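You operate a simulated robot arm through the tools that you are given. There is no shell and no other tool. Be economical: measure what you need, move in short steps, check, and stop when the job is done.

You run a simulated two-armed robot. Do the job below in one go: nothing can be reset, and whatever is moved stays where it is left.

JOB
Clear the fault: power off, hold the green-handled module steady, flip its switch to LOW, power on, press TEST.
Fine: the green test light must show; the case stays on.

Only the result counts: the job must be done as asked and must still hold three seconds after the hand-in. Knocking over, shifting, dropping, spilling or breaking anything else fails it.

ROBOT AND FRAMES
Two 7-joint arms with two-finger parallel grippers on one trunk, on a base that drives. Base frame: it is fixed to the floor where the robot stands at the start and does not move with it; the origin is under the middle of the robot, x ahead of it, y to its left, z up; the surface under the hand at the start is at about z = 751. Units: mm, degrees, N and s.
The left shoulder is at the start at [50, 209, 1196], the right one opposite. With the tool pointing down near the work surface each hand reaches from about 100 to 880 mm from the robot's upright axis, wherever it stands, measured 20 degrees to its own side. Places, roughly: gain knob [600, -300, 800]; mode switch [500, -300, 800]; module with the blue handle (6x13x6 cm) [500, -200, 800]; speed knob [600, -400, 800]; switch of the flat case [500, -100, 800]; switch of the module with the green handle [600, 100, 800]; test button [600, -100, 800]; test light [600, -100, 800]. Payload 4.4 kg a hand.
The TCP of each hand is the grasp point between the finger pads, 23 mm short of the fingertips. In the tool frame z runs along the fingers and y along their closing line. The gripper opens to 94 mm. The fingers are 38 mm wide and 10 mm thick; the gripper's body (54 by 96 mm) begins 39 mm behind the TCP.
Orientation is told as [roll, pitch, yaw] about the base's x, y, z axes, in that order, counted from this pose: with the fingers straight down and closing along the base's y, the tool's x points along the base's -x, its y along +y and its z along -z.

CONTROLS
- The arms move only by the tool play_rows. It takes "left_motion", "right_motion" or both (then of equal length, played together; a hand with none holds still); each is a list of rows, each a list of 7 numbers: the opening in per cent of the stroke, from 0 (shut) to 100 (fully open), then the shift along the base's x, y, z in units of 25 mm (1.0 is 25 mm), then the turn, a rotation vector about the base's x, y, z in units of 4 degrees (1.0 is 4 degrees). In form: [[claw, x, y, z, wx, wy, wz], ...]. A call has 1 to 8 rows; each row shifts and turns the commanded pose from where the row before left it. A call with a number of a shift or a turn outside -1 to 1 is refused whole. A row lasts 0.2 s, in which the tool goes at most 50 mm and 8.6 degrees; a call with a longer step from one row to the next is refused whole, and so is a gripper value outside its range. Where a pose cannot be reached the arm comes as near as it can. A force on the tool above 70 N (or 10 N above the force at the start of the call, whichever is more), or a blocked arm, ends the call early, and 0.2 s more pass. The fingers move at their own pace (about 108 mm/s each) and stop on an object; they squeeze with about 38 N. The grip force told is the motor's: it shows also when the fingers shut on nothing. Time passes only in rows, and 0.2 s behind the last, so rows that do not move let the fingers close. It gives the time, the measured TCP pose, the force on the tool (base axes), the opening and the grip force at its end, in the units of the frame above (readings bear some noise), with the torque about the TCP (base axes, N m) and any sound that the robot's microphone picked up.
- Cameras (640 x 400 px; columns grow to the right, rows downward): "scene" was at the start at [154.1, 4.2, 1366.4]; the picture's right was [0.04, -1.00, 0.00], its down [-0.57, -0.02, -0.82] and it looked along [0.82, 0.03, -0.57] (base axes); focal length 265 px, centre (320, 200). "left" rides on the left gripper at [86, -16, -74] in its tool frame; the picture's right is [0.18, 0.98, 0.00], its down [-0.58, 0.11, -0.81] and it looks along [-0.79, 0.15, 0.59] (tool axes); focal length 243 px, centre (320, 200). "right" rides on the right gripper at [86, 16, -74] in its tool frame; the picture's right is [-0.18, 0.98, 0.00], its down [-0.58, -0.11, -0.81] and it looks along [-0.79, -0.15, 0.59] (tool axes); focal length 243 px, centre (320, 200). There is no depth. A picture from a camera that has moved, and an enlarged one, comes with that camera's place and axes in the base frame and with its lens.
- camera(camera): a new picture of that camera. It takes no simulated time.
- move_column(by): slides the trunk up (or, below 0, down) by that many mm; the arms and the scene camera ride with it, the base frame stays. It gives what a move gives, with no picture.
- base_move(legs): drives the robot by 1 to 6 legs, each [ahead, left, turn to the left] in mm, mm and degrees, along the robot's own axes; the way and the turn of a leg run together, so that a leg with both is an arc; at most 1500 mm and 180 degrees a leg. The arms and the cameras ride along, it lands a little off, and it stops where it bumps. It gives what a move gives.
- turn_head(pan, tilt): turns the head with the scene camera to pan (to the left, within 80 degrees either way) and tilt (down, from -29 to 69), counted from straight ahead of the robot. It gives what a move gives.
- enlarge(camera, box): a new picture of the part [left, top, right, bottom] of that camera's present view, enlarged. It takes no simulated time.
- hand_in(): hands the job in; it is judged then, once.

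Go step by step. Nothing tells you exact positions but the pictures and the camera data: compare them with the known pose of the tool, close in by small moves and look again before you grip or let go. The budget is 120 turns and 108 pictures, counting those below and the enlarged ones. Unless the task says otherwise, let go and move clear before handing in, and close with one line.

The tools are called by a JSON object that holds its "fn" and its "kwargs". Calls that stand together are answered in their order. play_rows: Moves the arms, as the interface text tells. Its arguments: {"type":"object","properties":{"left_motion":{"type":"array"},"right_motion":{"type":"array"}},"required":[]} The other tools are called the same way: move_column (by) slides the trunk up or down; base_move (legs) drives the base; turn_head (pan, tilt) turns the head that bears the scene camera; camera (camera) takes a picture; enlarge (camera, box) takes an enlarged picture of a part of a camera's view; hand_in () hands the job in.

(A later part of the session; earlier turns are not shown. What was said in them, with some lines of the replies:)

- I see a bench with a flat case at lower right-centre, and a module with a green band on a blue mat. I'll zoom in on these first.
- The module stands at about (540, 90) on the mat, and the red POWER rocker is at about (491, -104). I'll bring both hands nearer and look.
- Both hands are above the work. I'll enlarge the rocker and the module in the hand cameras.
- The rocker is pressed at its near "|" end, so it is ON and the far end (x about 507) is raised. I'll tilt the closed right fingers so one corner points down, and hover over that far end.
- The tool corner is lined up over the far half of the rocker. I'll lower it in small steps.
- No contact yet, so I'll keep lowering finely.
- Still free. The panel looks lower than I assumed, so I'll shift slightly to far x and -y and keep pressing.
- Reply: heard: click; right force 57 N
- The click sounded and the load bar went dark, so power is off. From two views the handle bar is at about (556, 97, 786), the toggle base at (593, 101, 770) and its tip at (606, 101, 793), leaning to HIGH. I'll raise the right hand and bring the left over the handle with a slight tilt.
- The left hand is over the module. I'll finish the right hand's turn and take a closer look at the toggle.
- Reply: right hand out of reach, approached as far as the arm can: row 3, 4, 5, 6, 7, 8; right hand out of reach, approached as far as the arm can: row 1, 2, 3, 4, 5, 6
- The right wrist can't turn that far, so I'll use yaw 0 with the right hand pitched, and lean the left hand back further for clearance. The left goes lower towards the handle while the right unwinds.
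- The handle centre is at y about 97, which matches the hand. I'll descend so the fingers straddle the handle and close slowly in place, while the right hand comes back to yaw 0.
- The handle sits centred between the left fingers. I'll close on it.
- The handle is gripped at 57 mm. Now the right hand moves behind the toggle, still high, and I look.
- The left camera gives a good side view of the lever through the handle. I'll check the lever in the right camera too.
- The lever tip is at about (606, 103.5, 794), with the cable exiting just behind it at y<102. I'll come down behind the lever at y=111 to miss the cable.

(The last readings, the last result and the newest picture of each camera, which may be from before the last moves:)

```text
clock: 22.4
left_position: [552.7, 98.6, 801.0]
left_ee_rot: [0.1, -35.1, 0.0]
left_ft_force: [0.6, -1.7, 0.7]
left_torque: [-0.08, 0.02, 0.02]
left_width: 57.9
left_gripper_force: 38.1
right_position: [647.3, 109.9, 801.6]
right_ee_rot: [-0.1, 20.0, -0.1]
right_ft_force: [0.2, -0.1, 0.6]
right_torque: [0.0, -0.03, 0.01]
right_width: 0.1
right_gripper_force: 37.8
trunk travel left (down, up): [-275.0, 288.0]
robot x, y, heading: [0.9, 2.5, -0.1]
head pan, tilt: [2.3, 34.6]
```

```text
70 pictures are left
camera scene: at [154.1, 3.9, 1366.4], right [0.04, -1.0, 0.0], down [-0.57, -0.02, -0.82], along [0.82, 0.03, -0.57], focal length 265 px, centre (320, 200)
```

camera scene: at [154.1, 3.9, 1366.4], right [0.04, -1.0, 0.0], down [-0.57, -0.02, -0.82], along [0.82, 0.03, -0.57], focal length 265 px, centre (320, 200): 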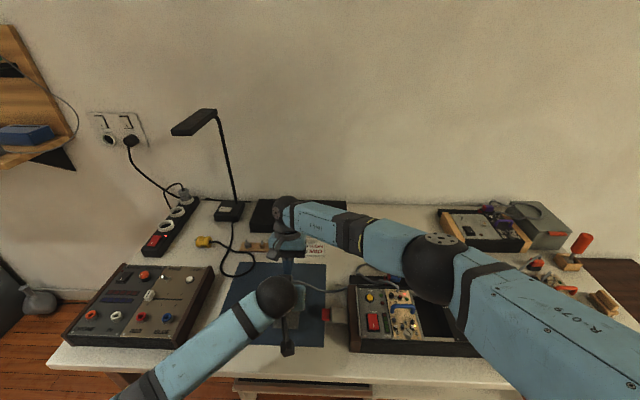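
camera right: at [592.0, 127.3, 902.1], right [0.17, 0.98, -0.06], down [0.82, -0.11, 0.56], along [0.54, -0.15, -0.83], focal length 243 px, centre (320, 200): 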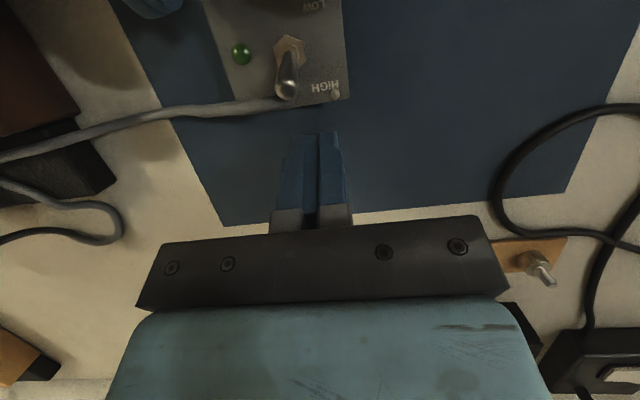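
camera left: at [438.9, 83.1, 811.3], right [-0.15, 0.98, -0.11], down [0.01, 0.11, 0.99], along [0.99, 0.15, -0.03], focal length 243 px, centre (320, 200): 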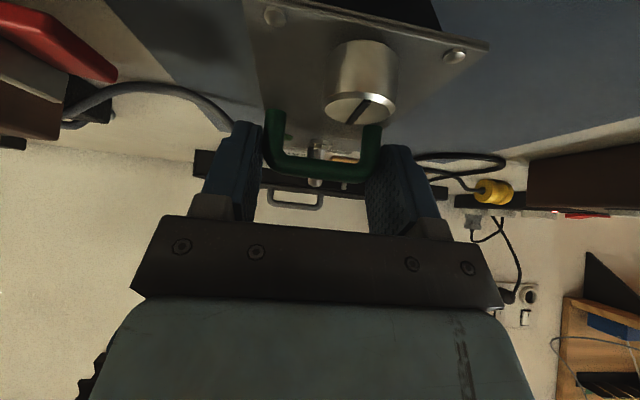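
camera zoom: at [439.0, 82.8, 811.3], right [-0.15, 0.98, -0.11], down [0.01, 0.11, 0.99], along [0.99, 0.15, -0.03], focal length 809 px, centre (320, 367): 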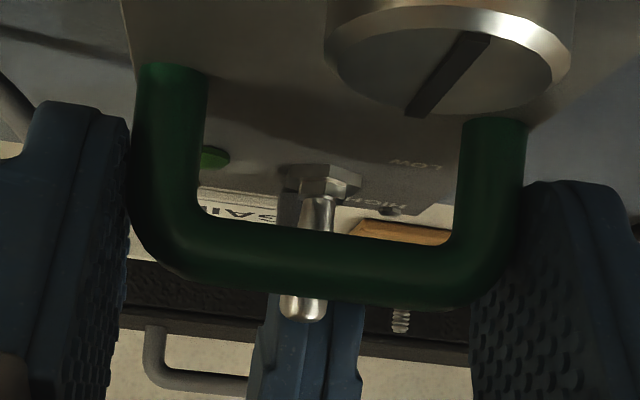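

The finger is behind the lever. Now I'll push it slowly towards LOW (-x) while the left hand holds.

{"fn": "play_rows", "kwargs": {"right_motion": [[0, -0.2, 0, 0, 0, 0, 0], [0, -0.2, 0, 0, 0, 0, 0], [0, -0.15, 0, 0, 0, 0, 0], [0, -0.15, 0, 0, 0, 0, 0], [0, -0.15, 0, 0, 0, 0, 0], [0, -0.15, 0, 0, 0, 0, 0], [0, -0.15, 0, 0, 0, 0, 0]], "left_motion": [[0, 0, 0, 0, 0, 0, 0], [0, 0, 0, 0, 0, 0, 0], [0, 0, 0, 0, 0, 0, 0], [0, 0, 0, 0, 0, 0, 0], [0, 0, 0, 0, 0, 0, 0], [0, 0, 0, 0, 0, 0, 0], [0, 0, 0, 0, 0, 0, 0]]}}

{"fn": "enlarge", "kwargs": {"camera": "left", "box": [240, 90, 400, 210]}}

{"fn": "camera", "kwargs": {"camera": "right"}}

```text
clock: 24.0
left_position: [553.3, 97.5, 801.1]
left_ee_rot: [0.1, -35.0, 0.0]
left_ft_force: [-0.2, 0.6, 0.8]
left_torque: [0.06, 0.02, 0.06]
left_width: 57.7
left_gripper_force: 38.1
right_position: [618.2, 109.5, 803.7]
right_ee_rot: [0.0, 19.9, 0.0]
right_ft_force: [0.7, -0.2, 0.6]
right_torque: [-0.04, 0.0, 0.01]
right_width: 0.0
right_gripper_force: 37.7
trunk travel left (down, up): [-275.0, 288.0]
robot x, y, heading: [3.2, 1.3, -0.0]
head pan, tilt: [2.3, 34.6]
heard: click
```

```text
3.33 times, centred on (320, 150) of left
camera zoom: at [438.9, 82.9, 811.3], right [-0.15, 0.98, -0.11], down [0.01, 0.11, 0.99], along [0.99, 0.15, -0.03], focal length 809 px, centre (320, 367)
```

zoom: 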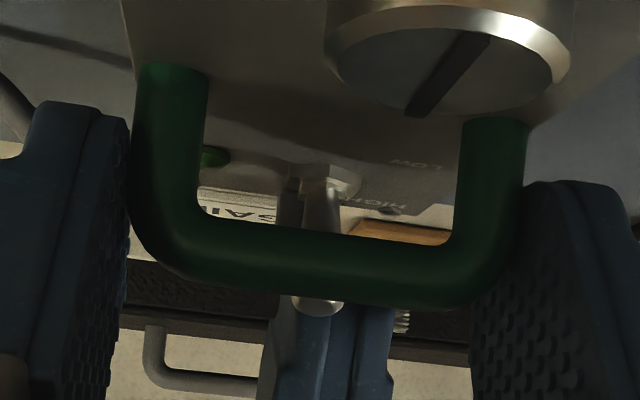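

```text
68 pictures are left
camera right: at [563.2, 128.0, 902.0], right [0.17, 0.98, -0.06], down [0.82, -0.11, 0.56], along [0.54, -0.15, -0.83], focal length 243 px, centre (320, 200)
```

right: 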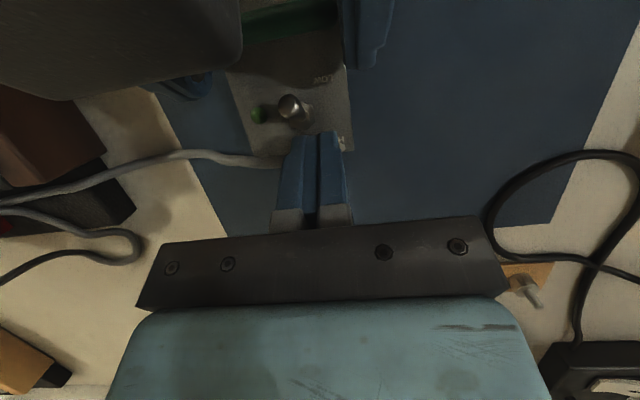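

A click, and the lever is now leaning to LOW. I'll back the right hand away and lift it, then verify.

{"fn": "play_rows", "kwargs": {"right_motion": [[0, 0.5, 0, 0, 0, 0, 0], [0, 0.5, 0, 0.2, 0, 0, 0], [0, 0.4, 0, 0.8, 0, 0, 0], [0, 0, 0, 0.9, 0, 0, 0], [0, 0, -0.5, 0.9, 0, 0, 0], [0, 0, -0.9, 0.9, 0, 0, 0], [0, 0, -0.9, 0.9, 0, 0, 0], [0, 0, -0.9, 0.4, 0, 0, 0]], "left_motion": [[0, 0, 0, 0, 0, 0, 0], [0, 0, 0, 0, 0, 0, 0], [0, 0, 0, 0, 0, 0, 0], [0, 0, 0, 0, 0, 0, 0], [0, 0, 0, 0, 0, 0, 0], [0, 0, 0, 0, 0, 0, 0], [0, 0, 0, 0, 0, 0, 0], [0, 0, 0, 0, 0, 0, 0]]}}

{"fn": "enlarge", "kwargs": {"camera": "left", "box": [240, 90, 400, 210]}}

{"fn": "enlarge", "kwargs": {"camera": "right", "box": [320, 0, 560, 150]}}

```text
clock: 25.8
left_position: [552.7, 98.7, 800.4]
left_ee_rot: [0.0, -34.9, 0.1]
left_ft_force: [-0.2, -1.1, -0.8]
left_torque: [-0.1, -0.05, 0.0]
left_width: 57.6
left_gripper_force: 37.6
right_position: [653.2, 29.8, 928.2]
right_ee_rot: [0.0, 19.9, 0.1]
right_ft_force: [0.4, -0.5, 0.8]
right_torque: [-0.01, 0.0, 0.0]
right_width: 0.1
right_gripper_force: 38.5
trunk travel left (down, up): [-275.0, 288.0]
robot x, y, heading: [-1.8, 2.1, 0.3]
head pan, tilt: [2.3, 34.6]
```

```text
3.33 times, centred on (320, 150) of left
camera zoom: at [438.9, 82.5, 811.3], right [-0.15, 0.98, -0.11], down [0.01, 0.11, 0.99], along [0.99, 0.15, -0.03], focal length 809 px, centre (320, 367)
```

zoom: 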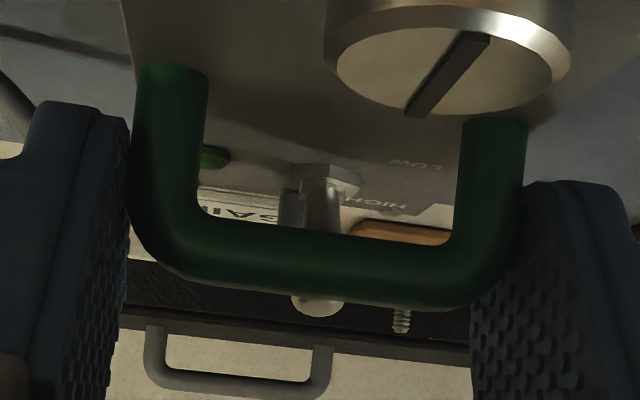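

```text
2.67 times, centred on (440, 75) of right
camera zoom: at [597.5, 46.4, 1027.3], right [0.17, 0.98, -0.06], down [0.82, -0.11, 0.56], along [0.54, -0.15, -0.83], focal length 647 px, centre (0, 533)
```

zoom: 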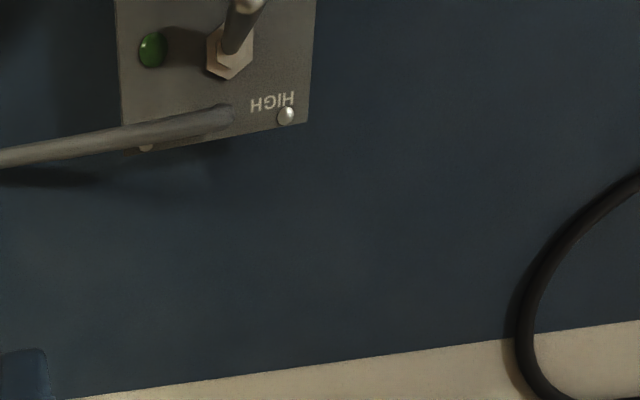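

The lever is clearly on LOW. I'll release the module with the left hand and retreat, while the right goes back above the near end of the POWER rocker.

{"fn": "play_rows", "kwargs": {"left_motion": [[70, 0, 0, 0, 0, 0, 0], [100, 0, 0, 0, 0, 0, 0], [100, 0, 0, 0, 0, 0, 0], [100, 0, 0, 0.4, 0, 0, 0], [100, 0, 0.0, 0.8, 0, 0, 0], [100, 0, 0.3, 0.9, 0, 0, 0], [100, 0, 0.8, 0.9, 0, 0, 0], [100, 0, 0.8, 0.9, 0, 0, 0]], "right_motion": [[0, 0, -0.67, 0.0, 0, 0, 0], [0, 0, -0.67, 0.0, 0, 0, 0], [0, -0.4, -0.67, 0.0, 0, 0, 0], [0, -0.9, -0.67, -0.2, 0, 0, 0], [0, -0.9, -0.67, -0.4, 0, 0, 0], [0, -0.9, -0.67, -0.4, 0, 0, 0], [0, -0.9, -0.67, -0.4, 0, 0, 0], [0, -0.9, -0.67, -0.4, 0, 0, 0]]}}

{"fn": "play_rows", "kwargs": {"left_motion": [[100, 0, 0.5, 0.9, 0, 0, 0], [100, 0, 0.5, 0.9, 0, 0, 0], [100, 0, 0.5, 0.5, 0, 0, 0], [100, 0, 0, 0, 0, 0, 0]], "right_motion": [[0, -0.8, 0, -0.2, 0, 0, 0], [0, -0.8, 0, 0, 0, 0, 0], [0, -0.7, 0, 0, 0, 0, 0], [0, 0, 0, 0, 0, 0, 0]]}}

{"fn": "enlarge", "kwargs": {"camera": "scene", "box": [340, 260, 440, 350]}}

{"fn": "camera", "kwargs": {"camera": "scene"}}

```text
clock: 27.6
left_position: [552.4, 145.5, 899.5]
left_ee_rot: [0.0, -35.1, 0.0]
left_ft_force: [0.1, -0.5, 0.3]
left_torque: [-0.01, 0.0, 0.01]
left_width: 94.1
left_gripper_force: 0.1
right_position: [530.4, -104.9, 882.0]
right_ee_rot: [0.1, 20.0, 0.0]
right_ft_force: [0.0, -0.5, 0.6]
right_torque: [0.03, -0.01, -0.02]
right_width: 0.0
right_gripper_force: 38.0
trunk travel left (down, up): [-275.0, 288.0]
robot x, y, heading: [-2.2, -0.4, -0.0]
head pan, tilt: [2.3, 34.6]
```

```text
clock: 28.6
left_position: [552.5, 185.2, 955.4]
left_ee_rot: [-0.1, -35.0, 0.0]
left_ft_force: [0.8, -0.3, 0.1]
left_torque: [0.03, -0.01, 0.0]
left_width: 94.0
left_gripper_force: 0.0
right_position: [475.0, -103.0, 877.5]
right_ee_rot: [0.0, 20.0, -0.1]
right_ft_force: [0.8, -0.4, 0.2]
right_torque: [0.0, -0.04, -0.01]
right_width: 0.0
right_gripper_force: 37.9
trunk travel left (down, up): [-275.0, 288.0]
robot x, y, heading: [1.0, 1.7, 0.1]
head pan, tilt: [2.3, 34.6]
```

```text
4.44 times, centred on (390, 305) of scene
camera zoom: at [154.3, 4.2, 1366.3], right [0.04, -1.0, 0.0], down [-0.57, -0.02, -0.82], along [0.82, 0.03, -0.57], focal length 1177 px, centre (9, -267)
```

zoom: 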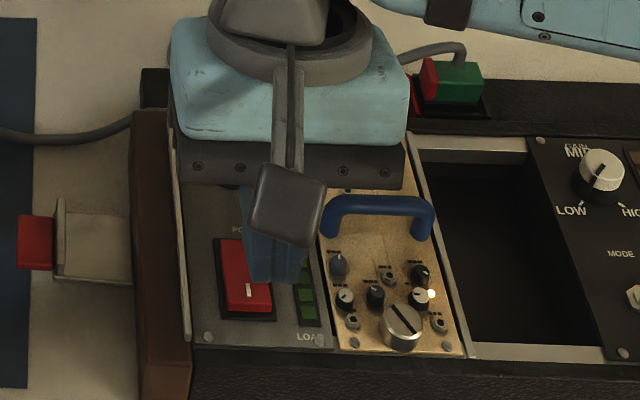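

```text
64 pictures are left
camera scene: at [154.3, 4.2, 1366.3], right [0.04, -1.0, 0.0], down [-0.57, -0.02, -0.82], along [0.82, 0.03, -0.57], focal length 265 px, centre (320, 200)
```

scene: 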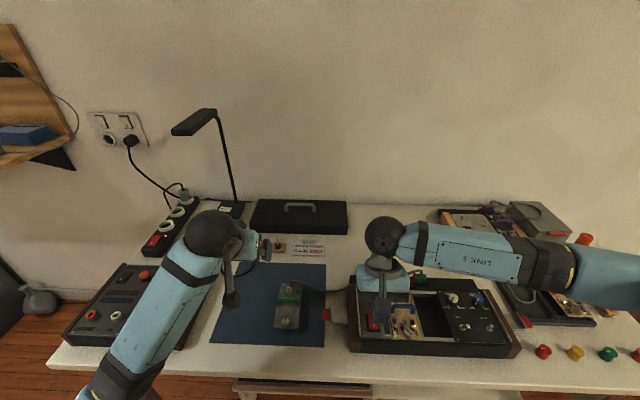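

The corner is over the near half of the rocker, so I'll lower and press.

{"fn": "play_rows", "kwargs": {"right_motion": [[0, -0.08, 0, -0.5, 0, 0, 0], [0, 0, 0, -0.5, 0, 0, 0], [0, 0, 0, -0.4, 0, 0, 0], [0, 0, 0, -0.3, 0, 0, 0], [0, 0, 0, -0.2, 0, 0, 0], [0, 0, 0, -0.1, 0, 0, 0], [0, 0, 0, -0.1, 0, 0, 0], [0, 0, 0, -0.1, 0, 0, 0]]}}

{"fn": "enlarge", "kwargs": {"camera": "scene", "box": [340, 260, 440, 350]}}

```text
clock: 30.4
left_position: [551.4, 183.6, 956.0]
left_ee_rot: [0.0, -35.1, 0.0]
left_ft_force: [-0.6, -0.5, -0.1]
left_torque: [0.04, 0.03, -0.01]
left_width: 94.2
left_gripper_force: 0.1
right_position: [470.9, -104.3, 823.8]
right_ee_rot: [-0.1, 19.9, 0.0]
right_ft_force: [-0.6, -1.3, 5.9]
right_torque: [-0.04, -0.07, -0.05]
right_width: 0.0
right_gripper_force: 38.1
trunk travel left (down, up): [-275.0, 288.0]
robot x, y, heading: [-3.9, -0.5, -0.1]
head pan, tilt: [2.3, 34.6]
heard: click
```

```text
4.44 times, centred on (390, 305) of scene
camera zoom: at [153.5, 4.2, 1366.6], right [0.04, -1.0, 0.0], down [-0.57, -0.02, -0.82], along [0.82, 0.03, -0.57], focal length 1177 px, centre (9, -267)
```

zoom: 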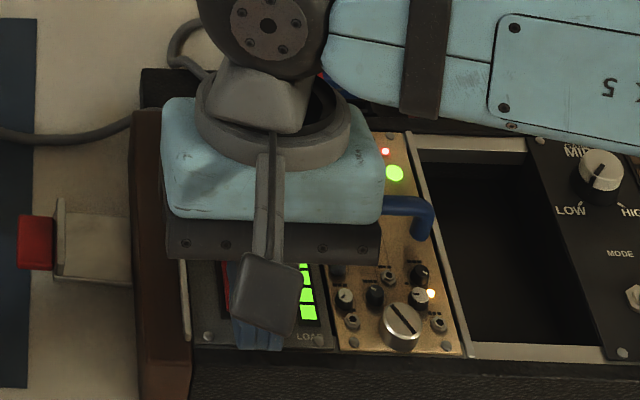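

Power is on: the load bar is lit and the blue module's green LED shows. Next I lift, straighten the hand and hover over the yellow TEST button at about (562, -103).

{"fn": "play_rows", "kwargs": {"right_motion": [[0, 0, 0, 0.8, 0, 0, 0], [0, 0, 0, 0.8, 0, -1, 0], [0, 0.5, 0, 0.8, 0, -1, 0], [0, 0.8, 0, 0.4, 0, -1, 0], [0, 0.8, 0, 0, 0, -1, 0], [0, 0.8, 0, 0, 0, -1, 0], [0, 0.75, 0.04, 0, 0, 0, 0], [0, 0, 0, -0.8, 0, 0, 0]]}}

{"fn": "camera", "kwargs": {"camera": "right"}}

{"fn": "enlarge", "kwargs": {"camera": "scene", "box": [340, 240, 460, 350]}}

{"fn": "camera", "kwargs": {"camera": "left"}}

```text
clock: 32.2
left_position: [552.0, 183.4, 956.3]
left_ee_rot: [0.1, -35.0, 0.0]
left_ft_force: [-0.5, 0.0, -0.5]
left_torque: [-0.03, -0.01, -0.03]
left_width: 93.9
left_gripper_force: 0.2
right_position: [564.5, -103.8, 872.1]
right_ee_rot: [0.0, -0.1, 0.0]
right_ft_force: [0.1, -0.4, -0.2]
right_torque: [0.01, -0.04, -0.02]
right_width: 0.1
right_gripper_force: 38.4
trunk travel left (down, up): [-275.0, 288.0]
robot x, y, heading: [-1.4, 0.1, 0.2]
head pan, tilt: [2.3, 34.6]
```

```text
62 pictures are left
camera right: at [477.1, -86.2, 946.7], right [0.18, 0.98, 0.0], down [0.58, -0.11, 0.81], along [0.79, -0.15, -0.59], focal length 243 px, centre (320, 200)
```

right: 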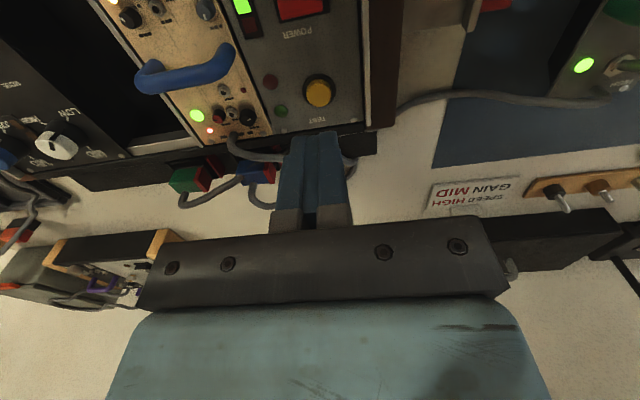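

```text
3.64 times, centred on (400, 295) of scene
camera zoom: at [154.2, 3.9, 1366.4], right [0.04, -1.0, 0.0], down [-0.57, -0.02, -0.82], along [0.82, 0.03, -0.57], focal length 963 px, centre (29, -146)
```

zoom: 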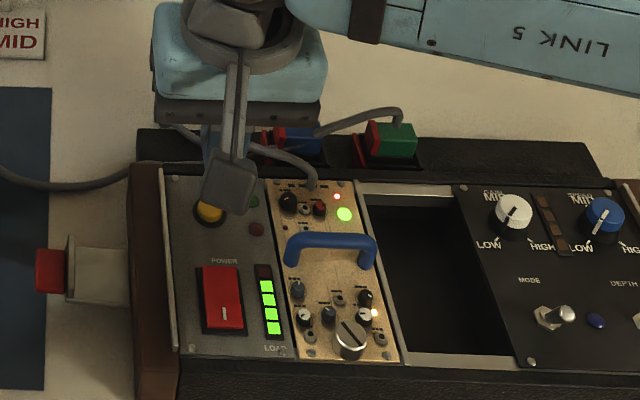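

```text
60 pictures are left
camera left: at [439.0, 167.6, 966.7], right [-0.15, 0.98, -0.11], down [0.01, 0.11, 0.99], along [0.99, 0.15, -0.03], focal length 243 px, centre (320, 200)
```

left: 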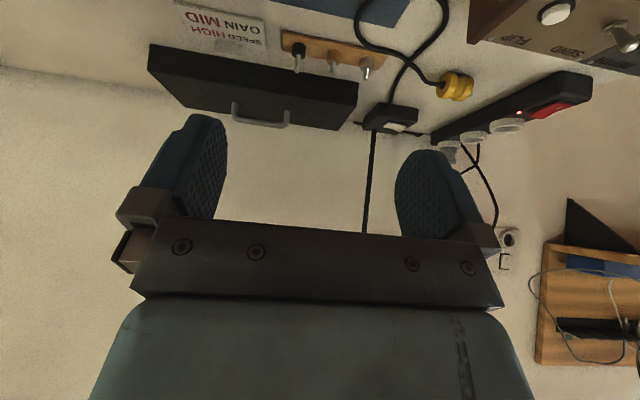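

The red fault light is out and the load bar is all green. The button is at about (560, -104), so I'll press it gently.

{"fn": "play_rows", "kwargs": {"right_motion": [[0, -0.14, 0, -0.6, 0, 0, 0], [0, 0, 0, -0.6, 0, 0, 0], [0, 0, 0, -0.5, 0, 0, 0], [0, 0, 0, -0.2, 0, 0, 0], [0, 0, 0, -0.12, 0, 0, 0], [0, 0, 0, -0.12, 0, 0, 0]]}}

{"fn": "enlarge", "kwargs": {"camera": "scene", "box": [340, 240, 460, 350]}}

```text
clock: 33.6
left_position: [551.7, 184.1, 955.8]
left_ee_rot: [-0.1, -34.9, 0.0]
left_ft_force: [0.1, 0.5, -0.4]
left_torque: [-0.01, 0.01, -0.04]
left_width: 94.0
left_gripper_force: 0.0
right_position: [560.1, -102.1, 818.3]
right_ee_rot: [0.0, 0.0, 0.0]
right_ft_force: [-0.3, -0.1, 0.9]
right_torque: [-0.04, -0.02, -0.01]
right_width: 0.0
right_gripper_force: 37.7
trunk travel left (down, up): [-275.0, 288.0]
robot x, y, heading: [1.6, 4.2, -0.0]
head pan, tilt: [2.3, 34.6]
```

```text
3.64 times, centred on (400, 295) of scene
camera zoom: at [154.0, 4.2, 1366.4], right [0.04, -1.0, 0.0], down [-0.57, -0.02, -0.82], along [0.82, 0.03, -0.57], focal length 963 px, centre (29, -146)
```

zoom: 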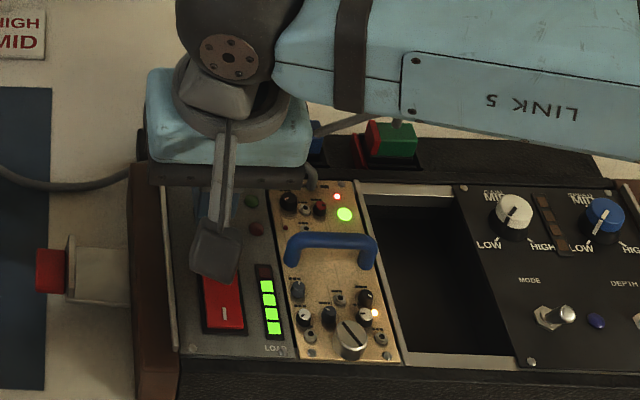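

The tip is at about z=795 with no contact yet, so I'll press further in 2 mm steps.

{"fn": "play_rows", "kwargs": {"right_motion": [[0, 0, 0, -0.08, 0, 0, 0], [0, 0, 0, -0.08, 0, 0, 0], [0, 0, 0, -0.08, 0, 0, 0], [0, 0, 0, 0, 0, 0, 0]]}}

{"fn": "enlarge", "kwargs": {"camera": "scene", "box": [340, 240, 460, 350]}}

```text
clock: 34.6
left_position: [552.3, 184.2, 956.3]
left_ee_rot: [-0.1, -35.1, 0.0]
left_ft_force: [0.2, 0.0, 0.0]
left_torque: [-0.02, 0.01, -0.04]
left_width: 94.0
left_gripper_force: 0.1
right_position: [558.4, -102.1, 814.8]
right_ee_rot: [0.0, -0.1, 0.0]
right_ft_force: [2.0, -1.5, 12.8]
right_torque: [0.0, -0.12, -0.02]
right_width: 0.0
right_gripper_force: 38.0
trunk travel left (down, up): [-275.0, 288.0]
robot x, y, heading: [-1.4, 1.8, -0.0]
head pan, tilt: [2.3, 34.6]
heard: click
```

```text
3.64 times, centred on (400, 295) of scene
camera zoom: at [153.0, 4.3, 1366.7], right [0.04, -1.0, 0.0], down [-0.57, -0.02, -0.82], along [0.82, 0.03, -0.57], focal length 963 px, centre (29, -146)
```

zoom: 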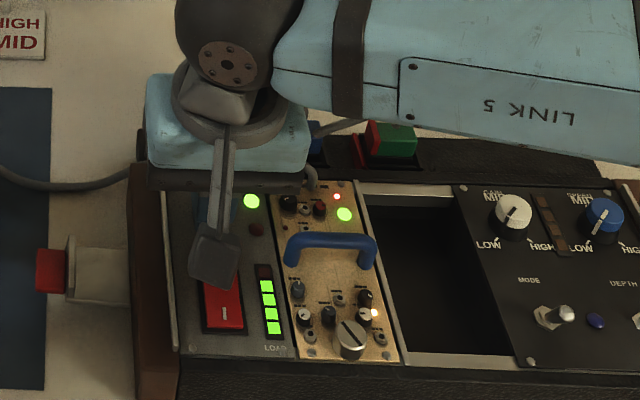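

The green test light is on. I'll lift clear and check that it stays lit.

{"fn": "play_rows", "kwargs": {"right_motion": [[0, 0, 0, 0.3, 0, 0, 0], [0, 0, 0, 0.8, 0, 0, 0], [0, 0, 0, 0.9, 0, 0, 0], [0, 0, 0, 0.9, 0, 0, 0], [0, 0, -0.5, 0.9, 0, 0, 0], [0, 0, -0.8, 0.9, 0, 0, 0], [0, 0, -0.8, 0.5, 0, 0, 0], [0, 0, -0.8, 0, 0, 0, 0]]}}

{"fn": "play_rows", "kwargs": {"right_motion": [[0, 0, 0, 0, 0, 0, 0], [0, 0, 0, 0, 0, 0, 0], [0, 0, 0, 0, 0, 0, 0], [0, 0, 0, 0, 0, 0, 0], [0, 0, 0, 0, 0, 0, 0], [0, 0, 0, 0, 0, 0, 0], [0, 0, 0, 0, 0, 0, 0], [0, 0, 0, 0, 0, 0, 0]]}}

{"fn": "camera", "kwargs": {"camera": "scene"}}

{"fn": "enlarge", "kwargs": {"camera": "scene", "box": [260, 240, 420, 350]}}

```text
clock: 36.4
left_position: [551.8, 183.7, 955.0]
left_ee_rot: [0.0, -35.0, 0.0]
left_ft_force: [-0.6, 1.3, 0.8]
left_torque: [0.02, 0.03, 0.04]
left_width: 94.2
left_gripper_force: 0.0
right_position: [559.2, -175.0, 943.6]
right_ee_rot: [0.0, 0.1, 0.1]
right_ft_force: [0.3, -0.2, -0.1]
right_torque: [0.01, 0.01, 0.01]
right_width: 0.0
right_gripper_force: 37.6
trunk travel left (down, up): [-275.0, 288.0]
robot x, y, heading: [0.9, -1.6, 0.1]
head pan, tilt: [2.3, 34.6]
```

```text
clock: 38.2
left_position: [551.6, 185.2, 955.9]
left_ee_rot: [0.0, -35.1, 0.0]
left_ft_force: [0.0, 0.0, 0.6]
left_torque: [0.04, 0.01, 0.01]
left_width: 93.5
left_gripper_force: 0.1
right_position: [559.2, -174.9, 944.1]
right_ee_rot: [-0.1, 0.0, 0.0]
right_ft_force: [0.2, -0.4, -0.1]
right_torque: [-0.03, 0.02, -0.01]
right_width: 0.0
right_gripper_force: 37.7
trunk travel left (down, up): [-275.0, 288.0]
robot x, y, heading: [1.2, 0.5, 0.0]
head pan, tilt: [2.3, 34.6]
```

```text
57 pictures are left
camera scene: at [154.1, 4.2, 1366.4], right [0.04, -1.0, 0.0], down [-0.57, -0.02, -0.82], along [0.82, 0.03, -0.57], focal length 265 px, centre (320, 200)
```

scene: 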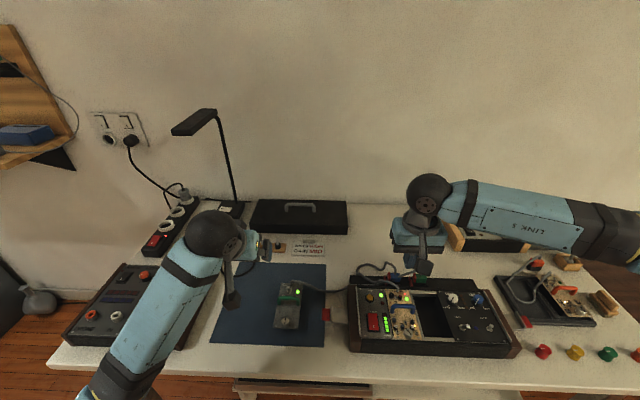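

```text
3.64 times, centred on (340, 295) of scene
camera zoom: at [154.1, 4.2, 1366.4], right [0.04, -1.0, 0.0], down [-0.57, -0.02, -0.82], along [0.82, 0.03, -0.57], focal length 963 px, centre (247, -146)
```

zoom: 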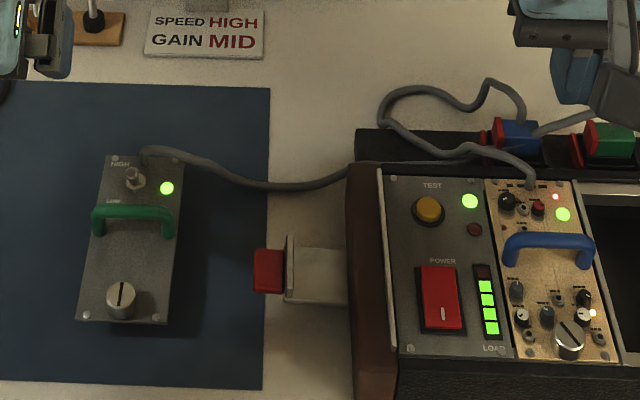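

The green test light is still on, the case has power, the switch is on LOW, and both hands are clear. I'm handing in.

{"fn": "hand_in", "kwargs": {}}

```text
The job is handed in.
```

The fault is cleared: the green-handled module's switch is on LOW, the case is back on, and the green test light stayed lit after I pressed TEST.
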